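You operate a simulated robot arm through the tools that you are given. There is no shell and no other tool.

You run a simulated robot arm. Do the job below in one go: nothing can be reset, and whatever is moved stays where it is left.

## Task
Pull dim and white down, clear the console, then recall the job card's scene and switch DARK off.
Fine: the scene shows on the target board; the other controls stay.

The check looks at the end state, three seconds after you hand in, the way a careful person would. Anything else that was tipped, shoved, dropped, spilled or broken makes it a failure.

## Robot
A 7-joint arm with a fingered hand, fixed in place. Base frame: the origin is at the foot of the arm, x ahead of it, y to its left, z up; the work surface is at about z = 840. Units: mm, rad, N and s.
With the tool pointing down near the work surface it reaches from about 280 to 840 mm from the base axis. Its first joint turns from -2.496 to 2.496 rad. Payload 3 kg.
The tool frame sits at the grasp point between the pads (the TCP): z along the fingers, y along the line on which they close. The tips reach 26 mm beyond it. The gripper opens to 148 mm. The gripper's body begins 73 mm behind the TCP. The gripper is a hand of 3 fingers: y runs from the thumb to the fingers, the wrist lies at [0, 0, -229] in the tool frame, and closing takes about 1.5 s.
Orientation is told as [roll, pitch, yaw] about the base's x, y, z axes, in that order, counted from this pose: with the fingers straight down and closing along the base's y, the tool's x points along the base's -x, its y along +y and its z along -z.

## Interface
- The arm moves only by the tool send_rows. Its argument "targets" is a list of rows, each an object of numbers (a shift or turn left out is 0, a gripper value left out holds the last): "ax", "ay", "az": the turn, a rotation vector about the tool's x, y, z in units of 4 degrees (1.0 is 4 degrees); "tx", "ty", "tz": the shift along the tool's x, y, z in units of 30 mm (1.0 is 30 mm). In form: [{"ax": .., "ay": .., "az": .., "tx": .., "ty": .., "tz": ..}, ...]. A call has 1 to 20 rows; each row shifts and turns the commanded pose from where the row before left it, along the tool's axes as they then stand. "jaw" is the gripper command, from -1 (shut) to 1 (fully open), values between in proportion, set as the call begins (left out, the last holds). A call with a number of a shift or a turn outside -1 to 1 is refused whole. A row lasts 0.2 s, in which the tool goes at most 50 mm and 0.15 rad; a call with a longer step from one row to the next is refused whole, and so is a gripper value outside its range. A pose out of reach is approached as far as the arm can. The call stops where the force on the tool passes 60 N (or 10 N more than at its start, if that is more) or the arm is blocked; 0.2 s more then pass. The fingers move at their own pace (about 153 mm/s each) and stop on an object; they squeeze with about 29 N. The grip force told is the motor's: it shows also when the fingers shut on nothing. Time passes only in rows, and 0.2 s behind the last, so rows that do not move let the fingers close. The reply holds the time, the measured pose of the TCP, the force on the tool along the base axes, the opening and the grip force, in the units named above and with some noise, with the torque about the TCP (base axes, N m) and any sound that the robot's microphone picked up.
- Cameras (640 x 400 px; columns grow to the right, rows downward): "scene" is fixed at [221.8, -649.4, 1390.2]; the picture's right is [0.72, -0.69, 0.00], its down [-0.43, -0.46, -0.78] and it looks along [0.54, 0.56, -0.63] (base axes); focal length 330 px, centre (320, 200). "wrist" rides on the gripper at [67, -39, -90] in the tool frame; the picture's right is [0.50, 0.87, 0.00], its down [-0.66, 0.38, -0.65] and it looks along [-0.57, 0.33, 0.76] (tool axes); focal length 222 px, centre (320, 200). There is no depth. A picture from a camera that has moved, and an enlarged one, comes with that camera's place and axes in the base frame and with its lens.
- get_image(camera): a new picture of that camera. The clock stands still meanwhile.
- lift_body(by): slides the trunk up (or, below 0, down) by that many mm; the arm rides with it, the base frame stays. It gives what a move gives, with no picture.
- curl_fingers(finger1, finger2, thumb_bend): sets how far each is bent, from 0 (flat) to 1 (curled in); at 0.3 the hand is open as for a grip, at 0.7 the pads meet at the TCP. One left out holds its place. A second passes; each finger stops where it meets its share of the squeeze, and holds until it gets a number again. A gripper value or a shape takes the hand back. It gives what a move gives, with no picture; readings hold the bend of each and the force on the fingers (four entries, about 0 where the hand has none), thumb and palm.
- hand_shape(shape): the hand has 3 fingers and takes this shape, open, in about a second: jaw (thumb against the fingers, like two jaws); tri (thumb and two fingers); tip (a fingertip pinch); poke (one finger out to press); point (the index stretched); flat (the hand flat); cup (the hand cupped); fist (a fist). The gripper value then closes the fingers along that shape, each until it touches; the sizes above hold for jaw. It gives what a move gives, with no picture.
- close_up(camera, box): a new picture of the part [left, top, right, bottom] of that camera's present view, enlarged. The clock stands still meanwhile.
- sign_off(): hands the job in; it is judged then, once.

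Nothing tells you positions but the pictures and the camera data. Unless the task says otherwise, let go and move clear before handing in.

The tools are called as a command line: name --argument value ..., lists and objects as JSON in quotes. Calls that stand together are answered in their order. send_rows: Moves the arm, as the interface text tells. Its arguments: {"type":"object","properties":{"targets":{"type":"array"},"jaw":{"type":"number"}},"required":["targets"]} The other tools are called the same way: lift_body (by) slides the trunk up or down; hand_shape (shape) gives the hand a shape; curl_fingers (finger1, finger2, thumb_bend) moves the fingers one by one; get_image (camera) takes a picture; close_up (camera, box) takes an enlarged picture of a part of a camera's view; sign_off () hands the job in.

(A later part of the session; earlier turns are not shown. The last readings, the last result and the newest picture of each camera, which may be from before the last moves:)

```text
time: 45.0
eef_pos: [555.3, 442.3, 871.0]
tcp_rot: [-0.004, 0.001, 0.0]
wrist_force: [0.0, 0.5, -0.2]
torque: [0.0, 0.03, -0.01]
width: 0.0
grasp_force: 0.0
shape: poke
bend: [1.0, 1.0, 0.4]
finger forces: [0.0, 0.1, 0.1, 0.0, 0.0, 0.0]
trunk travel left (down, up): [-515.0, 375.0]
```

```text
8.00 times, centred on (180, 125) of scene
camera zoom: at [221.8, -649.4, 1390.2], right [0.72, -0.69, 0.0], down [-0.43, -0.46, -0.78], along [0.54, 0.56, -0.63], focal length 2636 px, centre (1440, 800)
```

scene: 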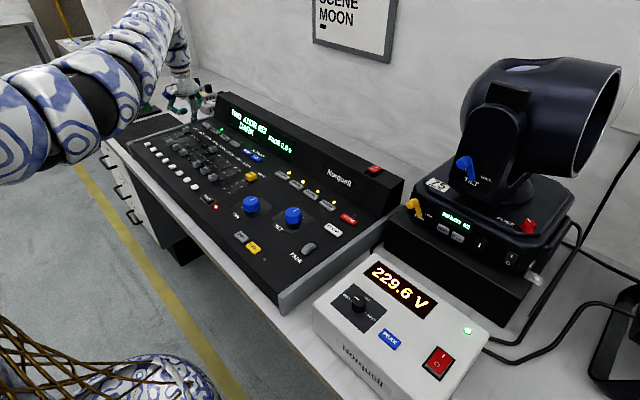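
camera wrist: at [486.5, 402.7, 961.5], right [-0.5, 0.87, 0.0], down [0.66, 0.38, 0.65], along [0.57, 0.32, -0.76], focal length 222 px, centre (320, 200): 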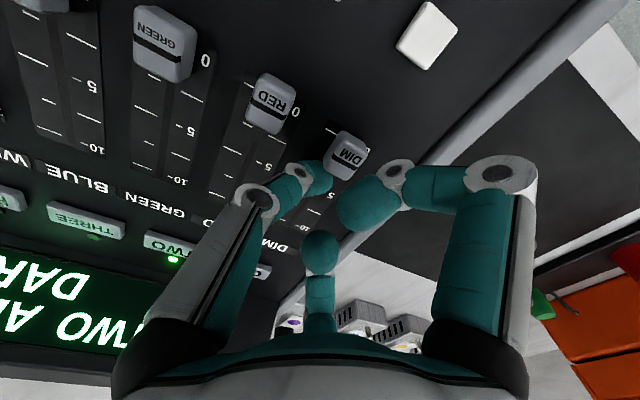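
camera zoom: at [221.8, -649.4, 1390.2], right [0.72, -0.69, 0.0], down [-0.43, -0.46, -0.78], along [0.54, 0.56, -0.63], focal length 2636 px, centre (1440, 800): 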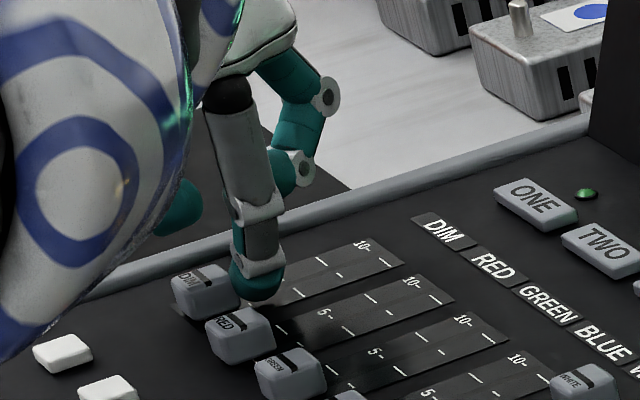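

DIM is still around 5 mm short of the row of zeroed caps. I'll push on in 2 mm steps.

send_rows --targets '[{"tx": 0.07}, {"tx": 0.07}]'

close_up --camera "scene" --box '[140, 100, 220, 150]'

```text
time: 45.6
eef_pos: [551.0, 442.0, 871.0]
tcp_rot: [-0.006, 0.0, 0.001]
wrist_force: [0.6, 0.6, 0.4]
torque: [0.01, -0.02, 0.0]
width: 0.1
grasp_force: 0.0
shape: poke
bend: [1.0, 1.0, 0.4]
finger forces: [0.0, 0.0, 0.0, 0.0, 0.2, 0.1]
trunk travel left (down, up): [-515.0, 375.0]
```

```text
8.00 times, centred on (180, 125) of scene
camera zoom: at [221.8, -649.4, 1390.2], right [0.72, -0.69, 0.0], down [-0.43, -0.46, -0.78], along [0.54, 0.56, -0.63], focal length 2636 px, centre (1440, 800)
```

zoom: 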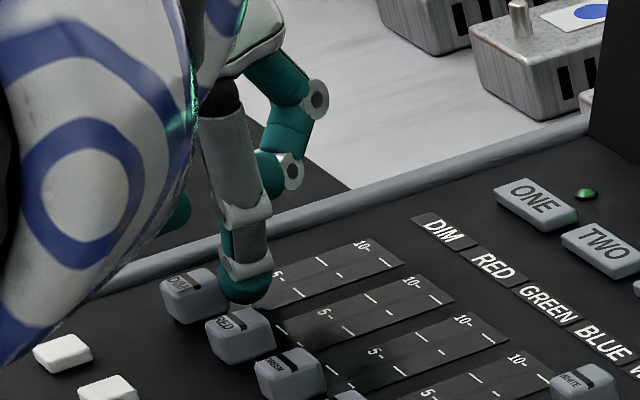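

It's almost in line with the others. I'll continue carefully until I feel the end stop.

send_rows --targets '[{"tx": 0.06}]'

send_rows --targets '[{"tx": 0.05}]'

close_up --camera "scene" --box '[140, 100, 220, 150]'

close_up --camera "wrist" --box '[160, 20, 400, 200]'

```text
time: 46.0
eef_pos: [547.2, 442.2, 871.8]
tcp_rot: [-0.006, -0.001, -0.003]
wrist_force: [1.5, 0.6, -0.5]
torque: [-0.01, -0.07, 0.0]
width: 0.0
grasp_force: 0.0
shape: poke
bend: [1.0, 1.0, 0.4]
finger forces: [0.1, 0.0, 0.0, 0.0, 0.9, 0.0]
trunk travel left (down, up): [-515.0, 375.0]
```

```text
time: 46.4
eef_pos: [547.2, 442.3, 871.3]
tcp_rot: [-0.005, 0.0, -0.003]
wrist_force: [2.7, 0.5, -1.9]
torque: [-0.03, -0.08, -0.01]
width: 0.0
grasp_force: 0.0
shape: poke
bend: [1.0, 1.0, 0.4]
finger forces: [0.0, 0.0, 0.0, 0.1, 2.4, 0.1]
trunk travel left (down, up): [-515.0, 375.0]
```

```text
8.00 times, centred on (180, 125) of scene
camera zoom: at [221.8, -649.4, 1390.2], right [0.72, -0.69, 0.0], down [-0.43, -0.46, -0.78], along [0.54, 0.56, -0.63], focal length 2636 px, centre (1440, 800)
```

zoom: 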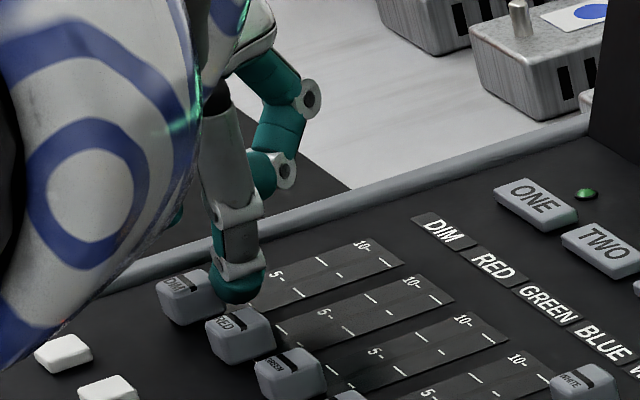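

```text
2.22 times, centred on (280, 110) of wrist
camera zoom: at [478.5, 403.7, 962.8], right [-0.5, 0.87, 0.0], down [0.66, 0.38, 0.65], along [0.57, 0.32, -0.76], focal length 494 px, centre (409, 400)
```

zoom: 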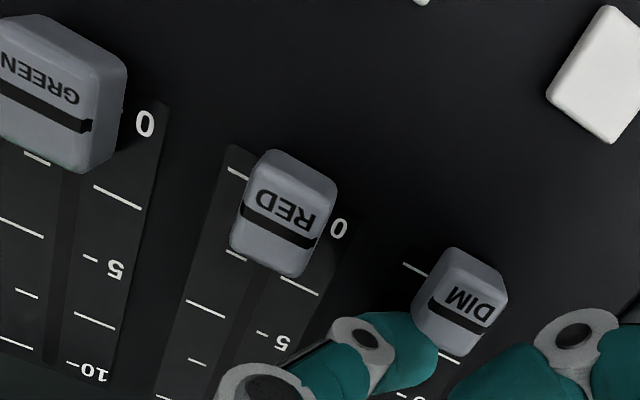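

DIM is on its end stop (2.7 N). I'll back off, lift, and go behind the WHITE cap.

send_rows --targets '[{"tx": -0.4}, {"tz": -0.7}, {"tz": -0.7}, {"tx": -0.9}, {"tx": -0.9}, {"tx": -0.9}, {"ty": -1}, {"ty": -1}, {"ty": -1}, {"ty": -1}, {"ty": -1}, {"ty": -1}, {"ty": -0.27}, {}]'

close_up --camera "scene" --box '[140, 90, 260, 165]'

get_image --camera "wrist"

```text
time: 49.4
eef_pos: [654.2, 289.0, 912.5]
tcp_rot: [-0.006, 0.0, 0.0]
wrist_force: [-0.1, -0.2, 0.2]
torque: [-0.01, 0.01, 0.0]
width: 0.0
grasp_force: 0.0
shape: poke
bend: [1.0, 1.0, 0.4]
finger forces: [0.1, 0.0, 0.0, 0.0, 0.0, 0.0]
out of reach, approached as far as the arm can: row 11, 12, 13
trunk travel left (down, up): [-515.0, 375.0]
```

```text
5.33 times, centred on (200, 128) of scene
camera zoom: at [221.8, -649.4, 1390.2], right [0.72, -0.69, 0.0], down [-0.43, -0.46, -0.78], along [0.54, 0.56, -0.63], focal length 1757 px, centre (960, 587)
```

zoom: 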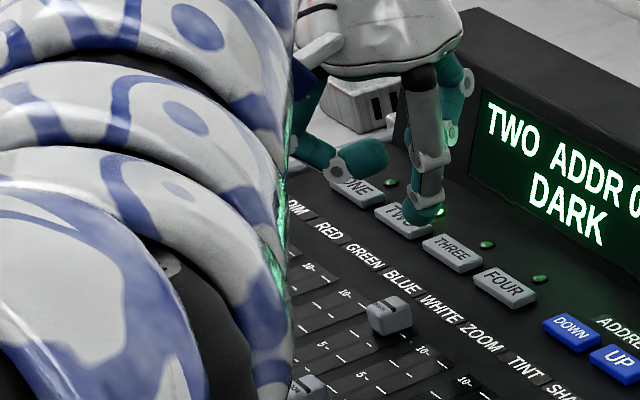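

```text
taken
camera wrist: at [587.0, 249.0, 1003.2], right [-0.5, 0.87, 0.0], down [0.66, 0.38, 0.65], along [0.57, 0.32, -0.76], focal length 222 px, centre (320, 200)
```

wrist: 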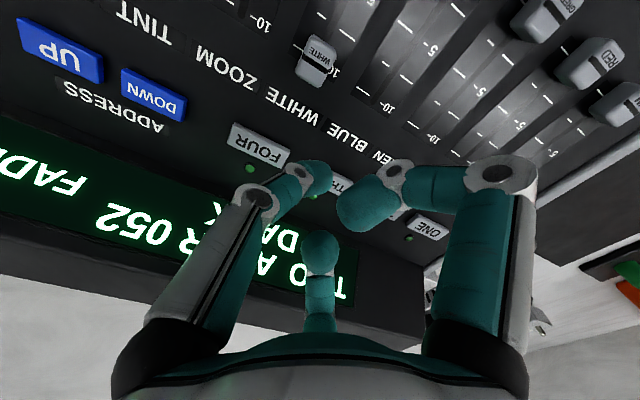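

Now it's too close in for this low trunk, so I'll bring the trunk back up by 150 mm and re-approach WHITE.

lift_body --by 150

send_rows --targets '[{"ty": -0.6, "tx": 0.25}, {"ty": -0.57, "tx": 0.25}, {"tz": 1}, {"tz": 1}, {"tz": 1}, {"tz": 1}, {"tz": 0.9}, {}]'

close_up --camera "scene" --box '[140, 90, 260, 165]'

get_image --camera "wrist"

```text
time: 51.1
eef_pos: [655.8, 287.7, 1061.8]
tcp_rot: [-0.006, 0.0, 0.0]
wrist_force: [-0.3, 0.3, 0.1]
torque: [0.0, -0.01, -0.02]
width: 0.0
grasp_force: 0.0
shape: poke
bend: [1.0, 1.0, 0.4]
finger forces: [0.0, 0.1, 0.1, 0.1, 0.0, 0.0]
trunk travel left (down, up): [-665.0, 225.0]
```

```text
time: 52.9
eef_pos: [658.8, 286.1, 912.4]
tcp_rot: [-0.006, 0.0, 0.0]
wrist_force: [0.1, 0.5, -0.5]
torque: [-0.01, -0.02, -0.01]
width: 0.0
grasp_force: 0.1
shape: poke
bend: [1.0, 1.0, 0.4]
finger forces: [0.1, 0.1, 0.1, 0.0, 0.1, 0.0]
out of reach, approached as far as the arm can: row 1, 2
trunk travel left (down, up): [-665.0, 225.0]
```

```text
5.33 times, centred on (200, 128) of scene
camera zoom: at [221.8, -649.4, 1390.2], right [0.72, -0.69, 0.0], down [-0.43, -0.46, -0.78], along [0.54, 0.56, -0.63], focal length 1757 px, centre (960, 587)
```

zoom: 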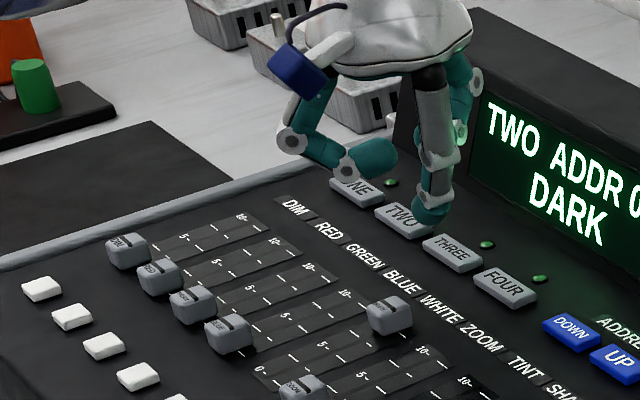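

```text
taken
camera wrist: at [591.6, 245.9, 1003.2], right [-0.5, 0.87, 0.0], down [0.66, 0.38, 0.65], along [0.57, 0.32, -0.76], focal length 222 px, centre (320, 200)
```

wrist: 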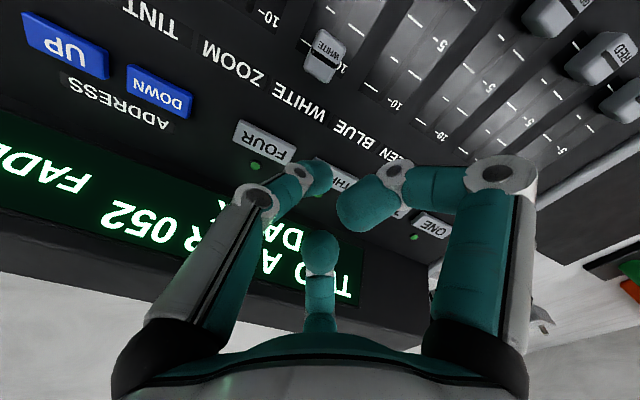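

All four zeroed caps are in line with each other. Some joint is limiting motion toward -y here, so I'll bring the trunk back to its original height and retry.

lift_body --by 160

send_rows --targets '[{"tx": 0.25}, {"ty": -0.5}, {"ty": -0.5}]'

get_image --camera "scene"

```text
time: 54.8
eef_pos: [660.4, 285.6, 1072.7]
tcp_rot: [-0.007, 0.002, 0.001]
wrist_force: [0.2, 0.1, 0.6]
torque: [-0.02, 0.01, 0.04]
width: 0.0
grasp_force: 0.2
shape: poke
bend: [1.0, 1.0, 0.4]
finger forces: [0.0, 0.0, 0.1, 0.1, 0.0, 0.1]
trunk travel left (down, up): [-825.0, 65.0]
```

```text
time: 55.6
eef_pos: [642.5, 258.4, 1063.9]
tcp_rot: [-0.002, 0.02, -0.001]
wrist_force: [3.2, -1.6, 3.6]
torque: [0.22, 0.3, 0.02]
width: 0.0
grasp_force: 0.1
shape: poke
bend: [1.0, 1.0, 0.4]
finger forces: [0.0, 0.0, 0.0, 0.0, 0.0, 0.1]
trunk travel left (down, up): [-825.0, 65.0]
```

```text
taken
```

scene: 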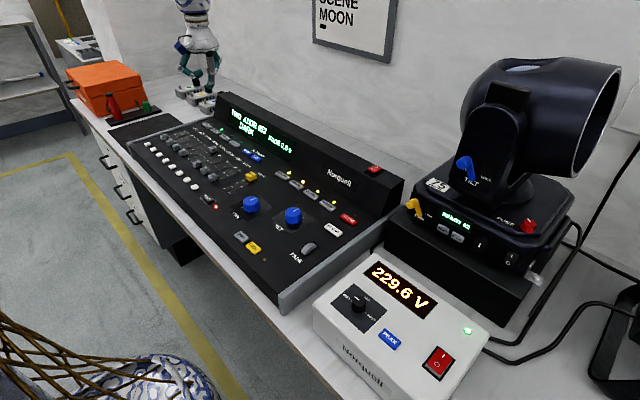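

The arm reconfigured and is now above WHITE's column. I'll lower the trunk by 100 mm, then descend by hand.

lift_body --by -130

send_rows --targets '[{"tz": 0.7}, {"tz": 0.3}, {}]'

close_up --camera "scene" --box '[160, 90, 260, 155]'

get_image --camera "wrist"

```text
time: 57.1
eef_pos: [652.6, 255.7, 942.2]
tcp_rot: [-0.005, 0.0, -0.002]
wrist_force: [0.5, 0.6, -0.4]
torque: [0.02, -0.01, 0.04]
width: 0.0
grasp_force: 0.0
shape: poke
bend: [1.0, 1.0, 0.4]
finger forces: [0.0, 0.0, 0.1, 0.0, 0.0, 0.0]
trunk travel left (down, up): [-695.0, 195.0]
```

```text
time: 57.9
eef_pos: [651.4, 257.7, 911.4]
tcp_rot: [-0.002, 0.001, 0.0]
wrist_force: [0.2, -0.7, -0.3]
torque: [0.01, -0.02, 0.0]
width: 0.0
grasp_force: 0.1
shape: poke
bend: [1.0, 1.0, 0.4]
finger forces: [0.0, 0.0, 0.1, 0.0, 0.1, 0.1]
trunk travel left (down, up): [-695.0, 195.0]
```

```text
6.15 times, centred on (210, 122) of scene
camera zoom: at [221.8, -649.4, 1390.2], right [0.72, -0.69, 0.0], down [-0.43, -0.46, -0.78], along [0.54, 0.56, -0.63], focal length 2028 px, centre (997, 677)
```

zoom: 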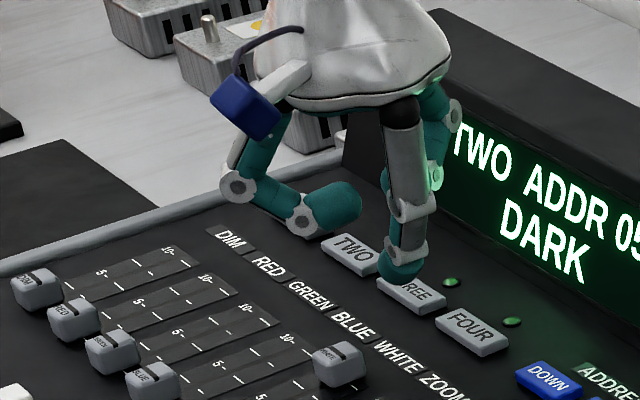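

```text
taken
camera wrist: at [583.4, 218.0, 1002.4], right [-0.5, 0.87, 0.0], down [0.66, 0.38, 0.65], along [0.57, 0.32, -0.76], focal length 222 px, centre (320, 200)
```

wrist: 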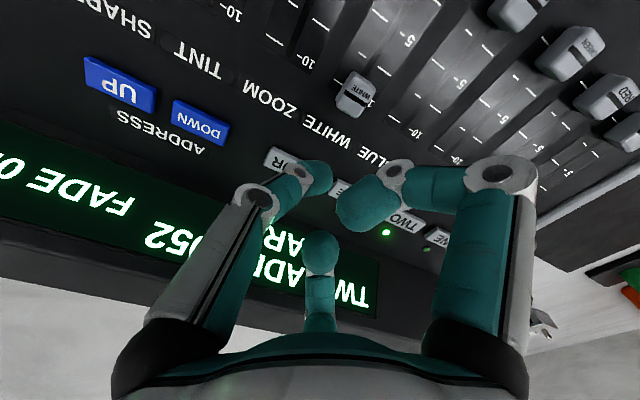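

WHITE is at about (608,256). I'll shift to x≈638 and lower to the same working height (TCP 872).

send_rows --targets '[{"tx": 0.42, "ty": -0.05}, {"tz": 0.5}, {"tz": 0.4}, {"tz": 0.2}, {"tz": 0.1}, {}]'

close_up --camera "scene" --box '[160, 90, 260, 155]'

```text
time: 59.3
eef_pos: [639.6, 253.7, 876.8]
tcp_rot: [-0.004, -0.001, 0.001]
wrist_force: [0.2, 1.7, 1.3]
torque: [0.02, 0.03, 0.02]
width: 0.0
grasp_force: 0.0
shape: poke
bend: [1.0, 1.0, 0.4]
finger forces: [0.1, 0.0, 0.0, 0.1, 0.1, 0.0]
trunk travel left (down, up): [-695.0, 195.0]
```

```text
6.15 times, centred on (210, 122) of scene
camera zoom: at [221.8, -649.4, 1390.2], right [0.72, -0.69, 0.0], down [-0.43, -0.46, -0.78], along [0.54, 0.56, -0.63], focal length 2028 px, centre (997, 677)
```

zoom: 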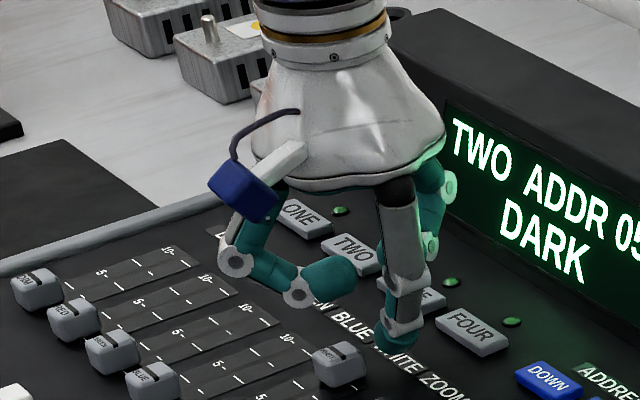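

It's lined up behind WHITE. I'll go the last 4 mm down and start pushing toward 0.

send_rows --targets '[{"ty": 0.1, "tz": 0.08}, {"tz": 0.07}, {"tx": 0.2}, {"tx": 0.2}, {"tx": 0.2}, {"tx": 0.2}, {"tx": 0.2}]'

close_up --camera "scene" --box '[150, 100, 250, 165]'

```text
time: 60.9
eef_pos: [610.5, 257.6, 872.9]
tcp_rot: [-0.003, 0.001, -0.001]
wrist_force: [-0.7, -0.5, 0.2]
torque: [0.01, -0.04, -0.01]
width: 0.0
grasp_force: 0.0
shape: poke
bend: [1.0, 1.0, 0.4]
finger forces: [0.1, 0.1, 0.0, 0.1, 0.1, 0.1]
trunk travel left (down, up): [-695.0, 195.0]
```

```text
6.15 times, centred on (200, 132) of scene
camera zoom: at [221.8, -649.4, 1390.2], right [0.72, -0.69, 0.0], down [-0.43, -0.46, -0.78], along [0.54, 0.56, -0.63], focal length 2028 px, centre (1058, 615)
```

zoom: 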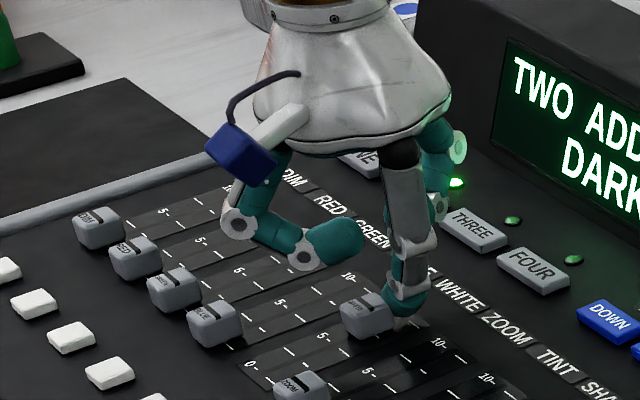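

WHITE is moving. I'll continue.

send_rows --targets '[{"tx": 0.17}, {"tx": 0.17}, {"tx": 0.17}, {"tx": 0.17}, {"tx": 0.17}, {"tx": 0.17}, {"tx": 0.17}, {"tx": 0.17}, {"tx": 0.17}]'

close_up --camera "scene" --box '[140, 110, 240, 175]'

```text
time: 62.9
eef_pos: [563.9, 255.8, 873.1]
tcp_rot: [-0.005, -0.001, 0.001]
wrist_force: [0.0, 0.4, -0.3]
torque: [-0.01, -0.02, 0.0]
width: 0.0
grasp_force: 0.0
shape: poke
bend: [1.0, 1.0, 0.4]
finger forces: [0.1, 0.1, 0.0, 0.0, 0.2, 0.0]
trunk travel left (down, up): [-695.0, 195.0]
```

```text
6.15 times, centred on (190, 142) of scene
camera zoom: at [221.8, -649.4, 1390.2], right [0.72, -0.69, 0.0], down [-0.43, -0.46, -0.78], along [0.54, 0.56, -0.63], focal length 2028 px, centre (1120, 554)
```

zoom: 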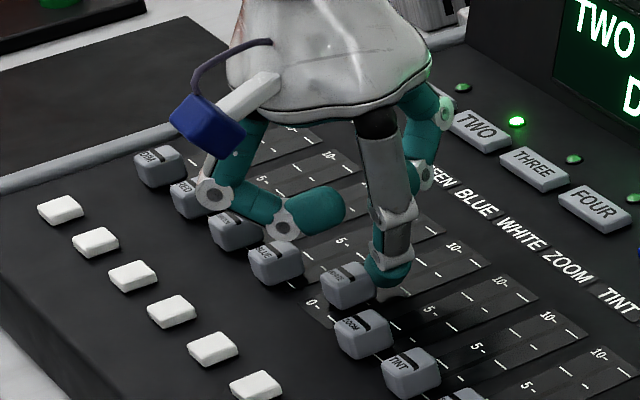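

Nearly there. Smaller steps to the stop now.

send_rows --targets '[{"tx": 0.1}, {"tx": 0.1}, {"tx": 0.1}, {"tx": 0.08}]'

send_rows --targets '[{"tx": 0.06}]'

send_rows --targets '[{"tx": 0.06}]'

close_up --camera "scene" --box '[140, 110, 240, 175]'

```text
time: 63.9
eef_pos: [552.8, 256.0, 872.8]
tcp_rot: [-0.006, 0.001, -0.001]
wrist_force: [-0.1, -0.5, 0.3]
torque: [-0.05, 0.0, 0.02]
width: 0.0
grasp_force: 0.0
shape: poke
bend: [1.0, 1.0, 0.4]
finger forces: [0.0, 0.0, 0.1, 0.0, 0.2, 0.0]
trunk travel left (down, up): [-695.0, 195.0]
```

```text
time: 64.3
eef_pos: [550.8, 256.5, 871.4]
tcp_rot: [-0.006, 0.0, -0.004]
wrist_force: [0.2, 0.4, -0.4]
torque: [0.03, -0.02, -0.01]
width: 0.1
grasp_force: 0.0
shape: poke
bend: [1.0, 1.0, 0.4]
finger forces: [0.1, 0.0, 0.0, 0.0, 0.1, 0.1]
trunk travel left (down, up): [-695.0, 195.0]
```

```text
time: 64.7
eef_pos: [549.2, 258.1, 872.3]
tcp_rot: [-0.003, 0.0, 0.002]
wrist_force: [0.2, -0.4, -0.5]
torque: [-0.01, 0.01, 0.0]
width: 0.1
grasp_force: 0.2
shape: poke
bend: [1.0, 1.0, 0.4]
finger forces: [0.1, 0.1, 0.0, 0.0, 0.2, 0.0]
trunk travel left (down, up): [-695.0, 195.0]
```

```text
6.15 times, centred on (190, 142) of scene
camera zoom: at [221.8, -649.4, 1390.2], right [0.72, -0.69, 0.0], down [-0.43, -0.46, -0.78], along [0.54, 0.56, -0.63], focal length 2028 px, centre (1120, 554)
```

zoom: 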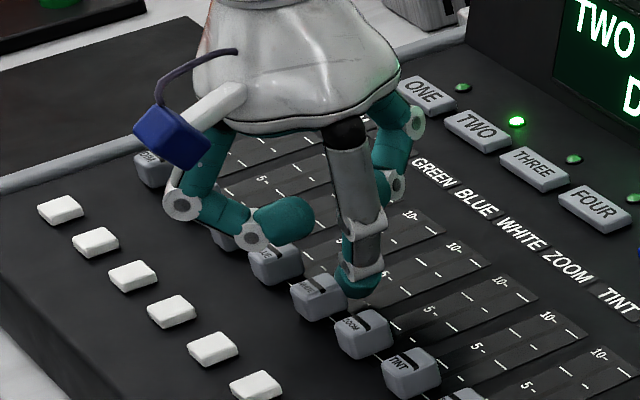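

send_rows --targets '[{"tx": 0.05}]'

send_rows --targets '[{"tx": 0.05}]'

```text
time: 65.1
eef_pos: [546.8, 257.2, 873.2]
tcp_rot: [-0.003, 0.0, 0.001]
wrist_force: [1.4, -0.1, 0.0]
torque: [0.0, -0.05, 0.02]
width: 0.1
grasp_force: 0.1
shape: poke
bend: [1.0, 1.0, 0.4]
finger forces: [0.0, 0.1, 0.0, 0.0, 0.7, 0.1]
trunk travel left (down, up): [-695.0, 195.0]
```

```text
time: 65.5
eef_pos: [546.0, 256.1, 871.7]
tcp_rot: [-0.004, 0.001, -0.002]
wrist_force: [3.7, 1.2, 0.2]
torque: [0.0, -0.03, -0.03]
width: 0.2
grasp_force: 0.2
shape: poke
bend: [1.0, 1.0, 0.4]
finger forces: [0.0, 0.0, 0.0, 0.1, 2.7, 0.1]
trunk travel left (down, up): [-695.0, 195.0]
```

WHITE is at its stop too (3.7 N). I'll back off, rise, and travel over to CLEAR.

send_rows --targets '[{"tx": -0.4}, {"tz": -1}, {"tz": -1}, {"tz": -1}, {"tz": -1}, {}]'

close_up --camera "scene" --box '[130, 110, 250, 185]'

send_rows --targets '[{"ty": -1, "tx": -0.2}, {"ty": -1, "tx": -0.2}, {"ty": -1, "tx": -0.2}, {"ty": -1, "tx": -0.2}, {"ty": -1, "tx": -0.2}, {"ty": -1, "tx": -0.2}, {"ty": -1, "tx": -0.2}, {"ty": -1, "tx": -0.2}, {"ty": -1, "tx": -0.2}, {"ty": -1, "tx": -0.2}, {"ty": -1, "tx": -0.2}, {"ty": -1}, {"ty": -1}, {"ty": -1}, {"ty": -1}, {"ty": -1}, {"ty": -1}, {"ty": -0.4}]'

get_image --camera "scene"

get_image --camera "wrist"

```text
time: 66.9
eef_pos: [594.4, 295.1, 958.6]
tcp_rot: [-0.005, 0.002, 0.0]
wrist_force: [-0.2, 0.6, -0.7]
torque: [0.0, 0.01, 0.01]
width: 0.0
grasp_force: 0.0
shape: poke
bend: [1.0, 1.0, 0.4]
finger forces: [0.0, 0.1, 0.1, 0.0, 0.0, 0.0]
out of reach, approached as far as the arm can: row 2, 3, 4, 5
trunk travel left (down, up): [-695.0, 195.0]
```

```text
5.33 times, centred on (190, 148) of scene
camera zoom: at [221.8, -649.4, 1390.2], right [0.72, -0.69, 0.0], down [-0.43, -0.46, -0.78], along [0.54, 0.56, -0.63], focal length 1757 px, centre (1013, 480)
```

zoom: 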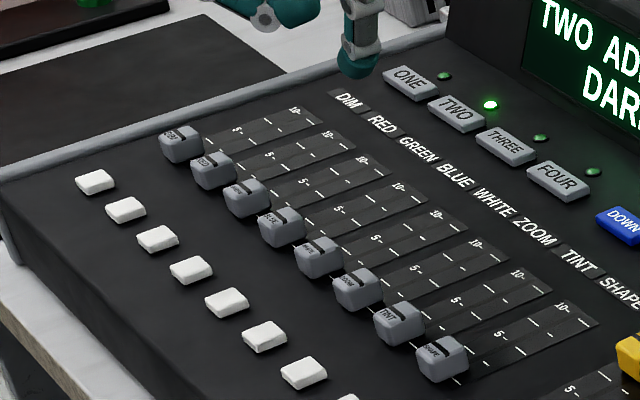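

```text
time: 70.0
eef_pos: [739.4, -71.6, 899.2]
tcp_rot: [-0.004, -0.003, 0.003]
wrist_force: [-22.8, 12.4, 51.3]
torque: [1.45, -2.2, 1.12]
width: 0.0
grasp_force: 0.1
shape: poke
bend: [1.0, 1.0, 0.4]
finger forces: [0.0, 55.5, 0.0, 0.0, 0.0, 0.0]
out of reach, approached as far as the arm can: row 1, 2, 3, 4, 5, 6, 7, 8, 9, 10, 11, 12, 13, 14, 15
trunk travel left (down, up): [-695.0, 195.0]
stopped in row 15: the force on the tool passed its limit at 66 N (the readings are from after the stop); the commanded pose is now the measured one
```

```text
taken
```

scene: 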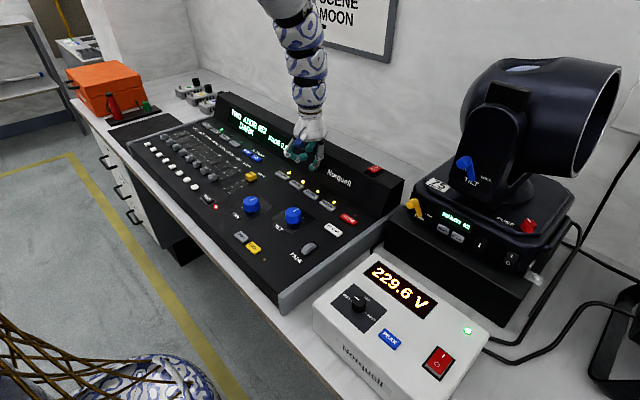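

```text
taken
camera wrist: at [670.0, -110.8, 989.4], right [-0.5, 0.86, 0.0], down [0.65, 0.38, 0.66], along [0.57, 0.33, -0.76], focal length 222 px, centre (320, 200)
```

wrist: 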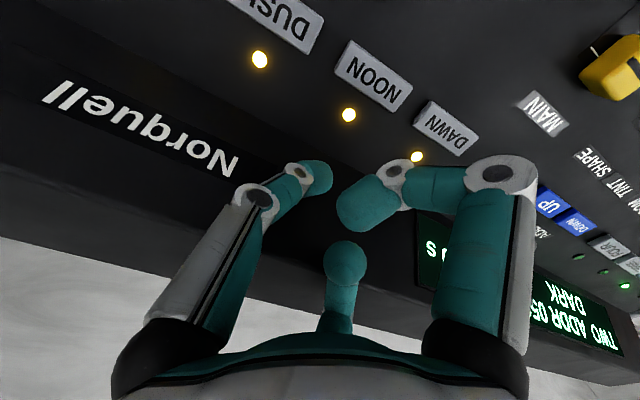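

All faders are aligned at 0. But a reach limit dragged the hand into the console's rear housing, and it stopped by force, so I'll back straight up off it and check for damage.

send_rows --targets '[{"tz": -0.5}, {"tz": -0.5}]'

```text
time: 70.6
eef_pos: [754.4, -72.5, 911.4]
tcp_rot: [-0.004, 0.006, -0.002]
wrist_force: [-2.5, -1.6, 5.2]
torque: [0.1, -0.14, -0.01]
width: 0.0
grasp_force: 0.1
shape: poke
bend: [1.0, 1.0, 0.4]
finger forces: [0.1, 5.4, 0.0, 0.0, 1.1, 0.1]
out of reach, approached as far as the arm can: row 1, 2
trunk travel left (down, up): [-695.0, 195.0]
```

Going up by arm is limited, so I'll raise the trunk instead, which lifts the hand straight up.

lift_body --by 130

get_image --camera "scene"

close_up --camera "scene" --box '[200, 90, 410, 220]'

get_image --camera "wrist"

```text
time: 72.2
eef_pos: [754.4, -70.9, 1043.3]
tcp_rot: [-0.005, 0.006, 0.001]
wrist_force: [-0.3, -1.1, 0.5]
torque: [0.03, -0.03, -0.02]
width: 0.0
grasp_force: 0.1
shape: poke
bend: [1.0, 1.0, 0.4]
finger forces: [0.0, 0.0, 0.1, 0.0, 0.0, 0.0]
trunk travel left (down, up): [-825.0, 65.0]
```

```text
taken
```

scene: 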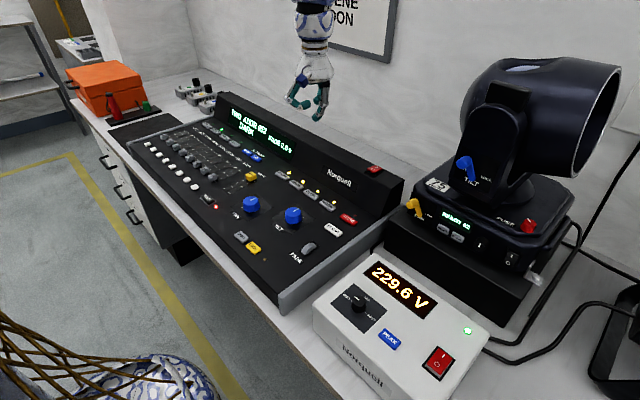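

```text
3.05 times, centred on (305, 155) of scene
camera zoom: at [221.8, -649.4, 1390.2], right [0.72, -0.69, 0.0], down [-0.43, -0.46, -0.78], along [0.54, 0.56, -0.63], focal length 1004 px, centre (366, 337)
```

zoom: 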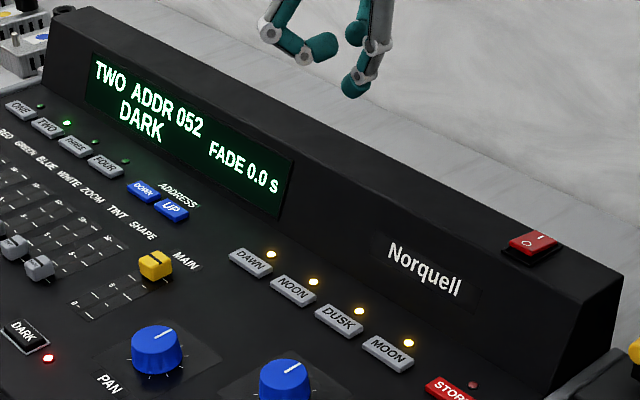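

```text
taken
camera wrist: at [687.3, -109.1, 1133.0], right [-0.5, 0.87, 0.0], down [0.66, 0.38, 0.65], along [0.56, 0.32, -0.76], focal length 222 px, centre (320, 200)
```

wrist: 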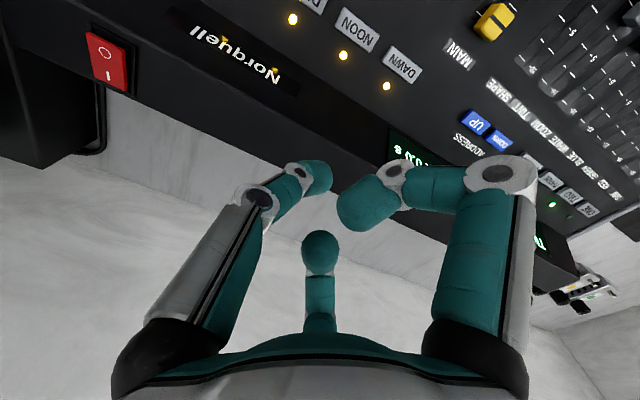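

The console looks undisturbed. At this height I'll go in short legs toward the pose that worked before, checking the reach on each one.

send_rows --targets '[{"tx": 0.6, "ty": -0.5}, {"tx": 0.6, "ty": -0.5}, {"tx": 0.6, "ty": -0.5}]'

send_rows --targets '[{"tx": 0.6, "ty": -0.6}, {"tx": 0.6, "ty": -0.6}, {"tx": 0.6, "ty": -0.6}]'

```text
time: 73.0
eef_pos: [734.5, -109.3, 1013.4]
tcp_rot: [-0.005, 0.006, 0.003]
wrist_force: [-0.4, -0.2, -0.4]
torque: [0.02, 0.0, 0.0]
width: 0.0
grasp_force: 0.1
shape: poke
bend: [1.0, 1.0, 0.4]
finger forces: [0.0, 0.0, 0.0, 0.0, 0.0, 0.0]
out of reach, approached as far as the arm can: row 1, 2, 3
trunk travel left (down, up): [-825.0, 65.0]
```

```text
time: 73.8
eef_pos: [734.1, -157.2, 1009.9]
tcp_rot: [-0.003, 0.011, 0.003]
wrist_force: [0.5, -1.0, 0.1]
torque: [0.02, 0.01, -0.02]
width: 0.1
grasp_force: 0.1
shape: poke
bend: [1.0, 1.0, 0.4]
finger forces: [0.0, 0.0, 0.0, 0.1, 0.0, 0.0]
out of reach, approached as far as the arm can: row 1, 2, 3
trunk travel left (down, up): [-825.0, 65.0]
```

The limit here is inward and upward. I'll raise the trunk by 65 mm, then move inward while descending.

lift_body --by 65

send_rows --targets '[{"tx": 0.4, "tz": 0.6, "ty": -0.3}, {"tx": 0.4, "tz": 0.6, "ty": -0.3}, {"tx": 0.4, "tz": 0.6, "ty": -0.3}]'

```text
time: 74.8
eef_pos: [735.5, -156.0, 1074.8]
tcp_rot: [-0.005, 0.007, 0.002]
wrist_force: [0.0, 0.0, 0.4]
torque: [-0.02, 0.0, 0.03]
width: 0.0
grasp_force: 0.0
shape: poke
bend: [1.0, 1.0, 0.4]
finger forces: [0.0, 0.1, 0.0, 0.0, 0.1, 0.0]
trunk travel left (down, up): [-890.0, 0.0]
```

```text
time: 75.6
eef_pos: [726.8, -163.4, 1045.2]
tcp_rot: [-0.005, 0.009, -0.001]
wrist_force: [0.6, -0.1, -0.7]
torque: [0.0, 0.01, -0.01]
width: 0.0
grasp_force: 0.2
shape: poke
bend: [1.0, 1.0, 0.4]
finger forces: [0.0, 0.1, 0.0, 0.0, 0.0, 0.0]
out of reach, approached as far as the arm can: row 1, 2
trunk travel left (down, up): [-890.0, 0.0]
```

send_rows --targets '[{"tx": 0.4, "tz": 0.3}, {"tx": 0.4, "tz": 0.3}]'

get_image --camera "scene"

```text
time: 76.2
eef_pos: [714.8, -163.7, 1036.2]
tcp_rot: [-0.004, 0.01, 0.001]
wrist_force: [-0.2, -0.5, -0.1]
torque: [0.01, -0.01, -0.02]
width: 0.1
grasp_force: 0.0
shape: poke
bend: [1.0, 1.0, 0.4]
finger forces: [0.0, 0.0, 0.0, 0.1, 0.1, 0.1]
out of reach, approached as far as the arm can: row 2
trunk travel left (down, up): [-890.0, 0.0]
```

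```text
taken
```

scene: 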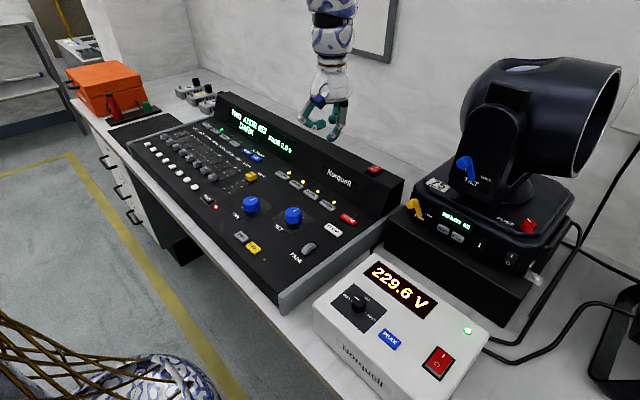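

send_rows --targets '[{"tz": 0.5}, {"tx": 0.5}, {"tx": 0.5}]'

send_rows --targets '[{"tx": 0.5, "tz": 0.2}, {"tx": 0.5, "tz": 0.2}, {"tx": 0.5, "tz": 0.2}]'

```text
time: 77.0
eef_pos: [705.9, -164.3, 1019.4]
tcp_rot: [-0.005, 0.011, 0.002]
wrist_force: [0.5, -0.5, -0.1]
torque: [-0.01, 0.01, 0.02]
width: 0.0
grasp_force: 0.1
shape: poke
bend: [1.0, 1.0, 0.4]
finger forces: [0.0, 0.0, 0.1, 0.0, 0.0, 0.0]
out of reach, approached as far as the arm can: row 2, 3
trunk travel left (down, up): [-890.0, 0.0]
```

```text
time: 77.8
eef_pos: [706.2, -164.5, 1020.7]
tcp_rot: [-0.006, 0.009, 0.001]
wrist_force: [-0.3, 0.3, -0.2]
torque: [0.0, 0.02, -0.01]
width: 0.0
grasp_force: 0.0
shape: poke
bend: [1.0, 1.0, 0.4]
finger forces: [0.1, 0.1, 0.0, 0.0, 0.0, 0.1]
out of reach, approached as far as the arm can: row 1, 2, 3
trunk travel left (down, up): [-890.0, 0.0]
```

The inward motion is blocked by a joint limit in this arm posture. I'll test whether a small yaw frees it, since the tip stays on the tool axis anyway.

send_rows --targets '[{"az": 1}, {"az": 1}, {"az": 1}, {"tx": 0.5}]'

get_image --camera "scene"

```text
time: 78.8
eef_pos: [704.7, -161.9, 1019.3]
tcp_rot: [-0.009, 0.012, -0.211]
wrist_force: [-0.2, 0.5, -0.3]
torque: [-0.03, 0.01, 0.03]
width: 0.1
grasp_force: 0.0
shape: poke
bend: [1.0, 1.0, 0.4]
finger forces: [0.0, 0.0, 0.0, 0.1, 0.1, 0.0]
out of reach, approached as far as the arm can: row 4
trunk travel left (down, up): [-890.0, 0.0]
```

```text
taken
```

scene: 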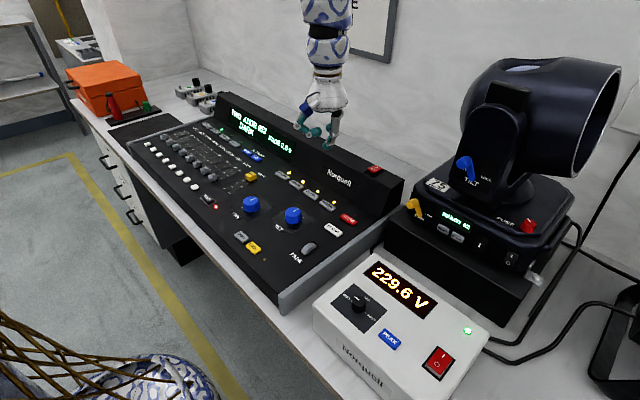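

These limits fit a sphere, meaning the arm is stretched straight from a shoulder near z≈1490 at the original trunk height. Moving up brings it off the stretch, so I'll try that.

send_rows --targets '[{"tz": -1}, {"tz": -1}]'

send_rows --targets '[{"tx": 0.5}, {"tx": 0.5}]'

```text
time: 79.4
eef_pos: [735.3, -158.4, 1074.1]
tcp_rot: [-0.009, 0.012, -0.21]
wrist_force: [0.5, -0.8, -1.6]
torque: [0.0, 0.0, 0.05]
width: 0.0
grasp_force: 0.1
shape: poke
bend: [1.0, 1.0, 0.4]
finger forces: [0.1, 0.0, 0.0, 0.0, 0.0, 0.0]
out of reach, approached as far as the arm can: row 1, 2
trunk travel left (down, up): [-890.0, 0.0]
```

```text
time: 80.0
eef_pos: [735.2, -151.7, 1074.4]
tcp_rot: [-0.007, 0.011, -0.207]
wrist_force: [0.5, 0.0, 0.7]
torque: [-0.01, 0.04, 0.0]
width: 0.0
grasp_force: 0.1
shape: poke
bend: [1.0, 1.0, 0.4]
finger forces: [0.0, 0.1, 0.1, 0.0, 0.0, 0.1]
out of reach, approached as far as the arm can: row 1, 2
trunk travel left (down, up): [-890.0, 0.0]
```

The tool slides along a sphere, which is typical of a straight elbow. I'll undo the yaw and go down and slightly inward to make the elbow flex.

send_rows --targets '[{"az": -1}, {"az": -1}, {"az": -1}, {"tz": 0.5, "tx": 0.2}, {"tz": 0.5, "tx": 0.2}, {"tz": 0.5, "tx": 0.2}, {"tz": 0.5, "tx": 0.25}, {"tz": 0.5, "tx": 0.3}]'

```text
time: 81.8
eef_pos: [696.6, -152.0, 997.5]
tcp_rot: [-0.003, 0.007, 0.001]
wrist_force: [-0.4, -0.4, 0.3]
torque: [0.01, 0.01, -0.01]
width: 0.3
grasp_force: 0.1
shape: poke
bend: [1.0, 1.0, 0.4]
finger forces: [0.2, 0.0, 0.0, 0.1, 0.0, 0.1]
trunk travel left (down, up): [-890.0, 0.0]
```

That worked, with no limit reported. I'll continue inward with less descent.

send_rows --targets '[{"tz": 0.25, "tx": 0.3}, {"tz": 0.2, "tx": 0.4}, {"tx": 0.4}, {"tx": 0.5}]'

```text
time: 82.8
eef_pos: [672.5, -150.7, 971.1]
tcp_rot: [-0.005, 0.011, 0.001]
wrist_force: [0.3, -0.7, 1.0]
torque: [0.0, 0.0, -0.02]
width: 0.3
grasp_force: 0.1
shape: poke
bend: [1.0, 1.0, 0.4]
finger forces: [0.1, 0.0, 0.0, 0.0, 0.1, 0.0]
out of reach, approached as far as the arm can: row 2, 3, 4
trunk travel left (down, up): [-890.0, 0.0]
```

Inward motion needs descent along with it, and there's free space below here. I'll continue toward CLEAR while descending.

send_rows --targets '[{"tz": 0.4, "tx": 0.25, "ty": -0.5}, {"tz": 0.3, "tx": 0.25, "ty": -0.5}, {"tz": 0.3, "tx": 0.2, "ty": -0.5}, {"ty": -0.5, "tx": 0.1}]'

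```text
time: 83.8
eef_pos: [650.1, -212.5, 939.7]
tcp_rot: [-0.002, 0.012, 0.001]
wrist_force: [0.3, -0.2, -0.5]
torque: [0.01, -0.04, -0.02]
width: 0.0
grasp_force: 0.0
shape: poke
bend: [1.0, 1.0, 0.4]
finger forces: [0.0, 0.1, 0.0, 0.0, 0.0, 0.0]
trunk travel left (down, up): [-890.0, 0.0]
```

send_rows --targets '[{"ty": -0.6, "tx": 0.2, "tz": 0.2}, {"ty": -0.6, "tx": 0.3, "tz": 0.2}, {"ty": -0.6, "tx": 0.27, "tz": 0.2}]'

get_image --camera "scene"

get_image --camera "wrist"

```text
time: 84.6
eef_pos: [628.3, -266.7, 921.3]
tcp_rot: [-0.005, 0.009, 0.002]
wrist_force: [-0.1, 0.2, 0.0]
torque: [0.01, -0.01, 0.02]
width: 0.0
grasp_force: 0.0
shape: poke
bend: [1.0, 1.0, 0.4]
finger forces: [0.0, 0.1, 0.1, 0.1, 0.1, 0.0]
out of reach, approached as far as the arm can: row 2
trunk travel left (down, up): [-890.0, 0.0]
```

```text
taken
```

scene: 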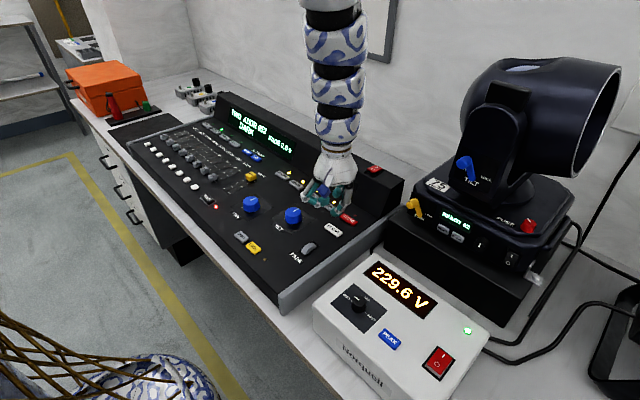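

```text
taken
camera wrist: at [561.7, -305.5, 1012.5], right [-0.5, 0.87, 0.0], down [0.66, 0.38, 0.64], along [0.56, 0.32, -0.76], focal length 222 px, centre (320, 200)
```

wrist: 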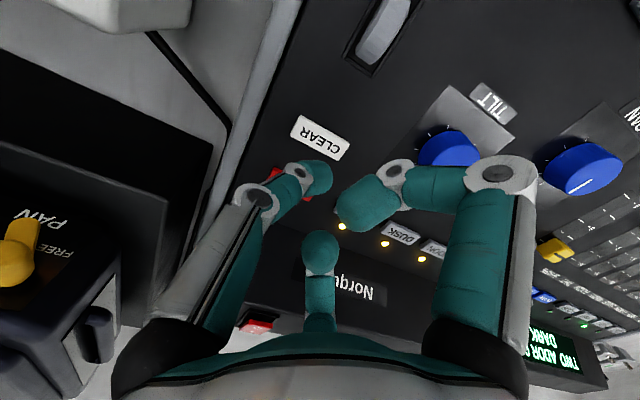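

CLEAR lies directly below at (628,-268). I'll use the trunk for a straight vertical descent.

lift_body --by -32

close_up --camera "scene" --box '[280, 170, 380, 250]'

close_up --camera "wrist" --box '[220, 80, 420, 220]'

```text
time: 85.4
eef_pos: [628.6, -265.9, 890.0]
tcp_rot: [-0.005, 0.012, 0.002]
wrist_force: [-0.6, -0.1, -0.4]
torque: [0.04, -0.01, -0.01]
width: 0.0
grasp_force: 0.0
shape: poke
bend: [1.0, 1.0, 0.4]
finger forces: [0.1, 0.0, 0.0, 0.0, 0.1, 0.1]
trunk travel left (down, up): [-858.0, 32.0]
```

```text
5.00 times, centred on (330, 210) of scene
camera zoom: at [221.8, -649.4, 1390.2], right [0.72, -0.69, 0.0], down [-0.43, -0.46, -0.78], along [0.54, 0.56, -0.63], focal length 1647 px, centre (270, 150)
```

zoom: 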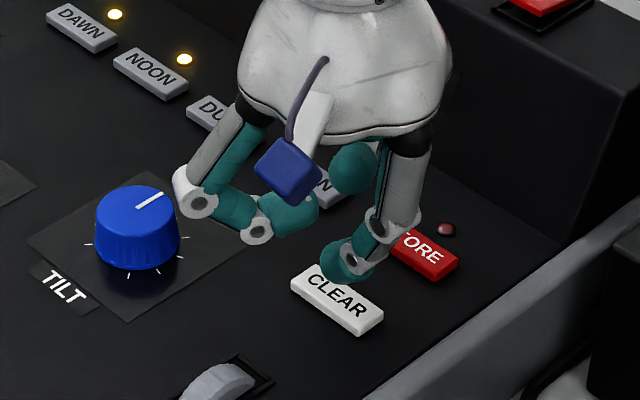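

```text
2.86 times, centred on (320, 150) of wrist
camera zoom: at [561.9, -304.9, 980.7], right [-0.5, 0.87, 0.0], down [0.66, 0.38, 0.65], along [0.56, 0.32, -0.76], focal length 635 px, centre (320, 343)
```

zoom: 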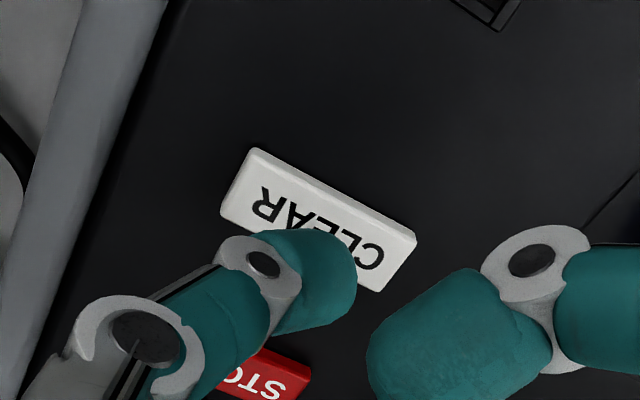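

The tip is above CLEAR. I'll lower onto it gently by the trunk.

lift_body --by -8

lift_body --by -3

close_up --camera "scene" --box '[280, 170, 380, 250]'

```text
time: 85.9
eef_pos: [629.0, -264.9, 880.7]
tcp_rot: [-0.005, 0.01, 0.002]
wrist_force: [-0.7, 0.7, -1.0]
torque: [-0.01, 0.01, 0.03]
width: 0.1
grasp_force: 0.0
shape: poke
bend: [1.0, 1.0, 0.4]
finger forces: [0.1, 0.1, 0.0, 0.0, 0.0, 0.0]
trunk travel left (down, up): [-850.0, 40.0]
```

```text
time: 86.5
eef_pos: [630.2, -265.9, 878.5]
tcp_rot: [-0.006, 0.011, 0.003]
wrist_force: [-0.4, -0.1, 0.3]
torque: [0.03, -0.01, -0.02]
width: 0.0
grasp_force: 0.1
shape: poke
bend: [1.0, 1.0, 0.4]
finger forces: [0.0, 0.0, 0.0, 0.0, 0.0, 0.1]
trunk travel left (down, up): [-847.0, 43.0]
```

```text
5.00 times, centred on (330, 210) of scene
camera zoom: at [221.8, -649.4, 1390.2], right [0.72, -0.69, 0.0], down [-0.43, -0.46, -0.78], along [0.54, 0.56, -0.63], focal length 1647 px, centre (270, 150)
```

zoom: 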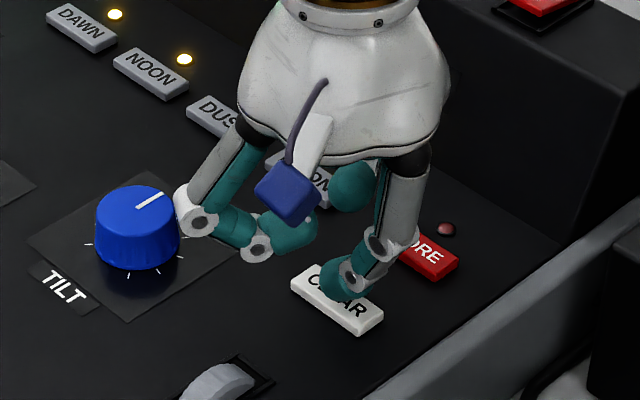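

lift_body --by -3

lift_body --by -2

lift_body --by -2

```text
time: 87.0
eef_pos: [629.1, -265.5, 874.8]
tcp_rot: [-0.004, 0.011, 0.001]
wrist_force: [0.9, -0.4, 0.1]
torque: [0.0, -0.05, 0.01]
width: 0.1
grasp_force: 0.2
shape: poke
bend: [1.0, 1.0, 0.4]
finger forces: [0.0, 0.0, 0.0, 0.1, 0.0, 0.1]
trunk travel left (down, up): [-844.0, 46.0]
```

```text
time: 87.5
eef_pos: [629.5, -264.2, 872.8]
tcp_rot: [-0.006, 0.009, 0.002]
wrist_force: [0.2, 0.1, 1.1]
torque: [0.0, 0.02, 0.01]
width: 0.0
grasp_force: 0.1
shape: poke
bend: [1.0, 1.0, 0.4]
finger forces: [0.0, 0.1, 0.0, 0.0, 0.7, 0.1]
trunk travel left (down, up): [-842.0, 48.0]
```

```text
time: 88.0
eef_pos: [630.1, -265.0, 870.5]
tcp_rot: [-0.005, 0.01, 0.002]
wrist_force: [1.5, -0.8, 2.1]
torque: [-0.04, -0.05, -0.02]
width: 0.3
grasp_force: 0.1
shape: poke
bend: [1.0, 1.0, 0.4]
finger forces: [0.1, 0.0, 0.1, 0.0, 2.1, 0.0]
trunk travel left (down, up): [-840.0, 50.0]
heard: click
```

A click was heard from CLEAR. I'll rise and look at the display.

lift_body --by 30

get_image --camera "scene"

close_up --camera "scene" --box '[190, 90, 390, 240]'

get_image --camera "wrist"

```text
time: 88.8
eef_pos: [630.1, -265.2, 902.3]
tcp_rot: [-0.003, 0.011, 0.002]
wrist_force: [-0.2, -0.1, -0.3]
torque: [-0.01, 0.0, 0.01]
width: 0.1
grasp_force: 0.1
shape: poke
bend: [1.0, 1.0, 0.4]
finger forces: [0.0, 0.0, 0.0, 0.0, 0.0, 0.0]
trunk travel left (down, up): [-870.0, 20.0]
```

```text
taken
```

scene: 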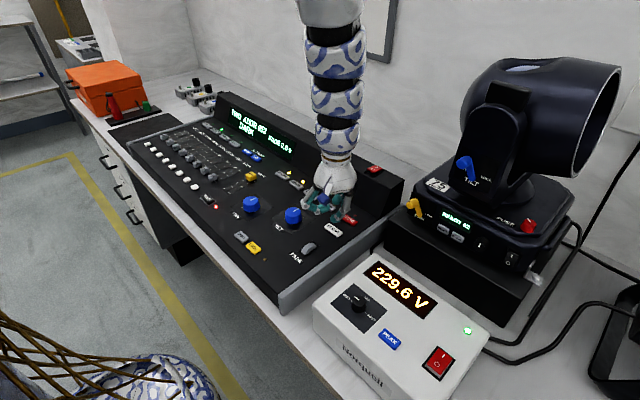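

```text
2.67 times, centred on (290, 165) of scene
camera zoom: at [221.8, -649.4, 1390.2], right [0.72, -0.69, 0.0], down [-0.43, -0.46, -0.78], along [0.54, 0.56, -0.63], focal length 879 px, centre (400, 293)
```

zoom: 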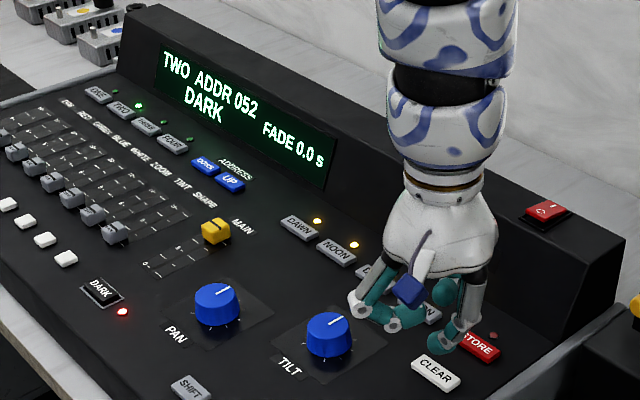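

```text
taken
camera wrist: at [562.2, -304.9, 992.6], right [-0.5, 0.87, 0.0], down [0.66, 0.38, 0.64], along [0.56, 0.32, -0.76], focal length 222 px, centre (320, 200)
```

wrist: 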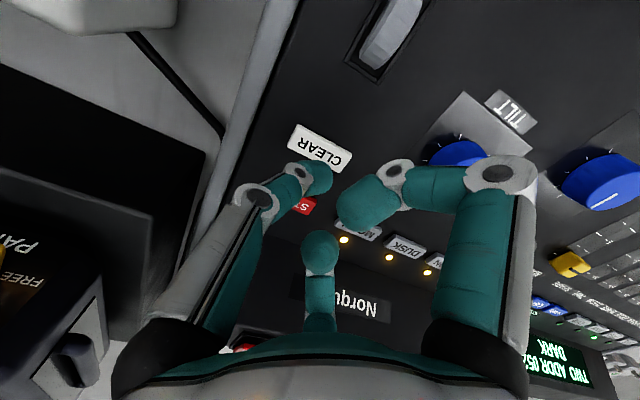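

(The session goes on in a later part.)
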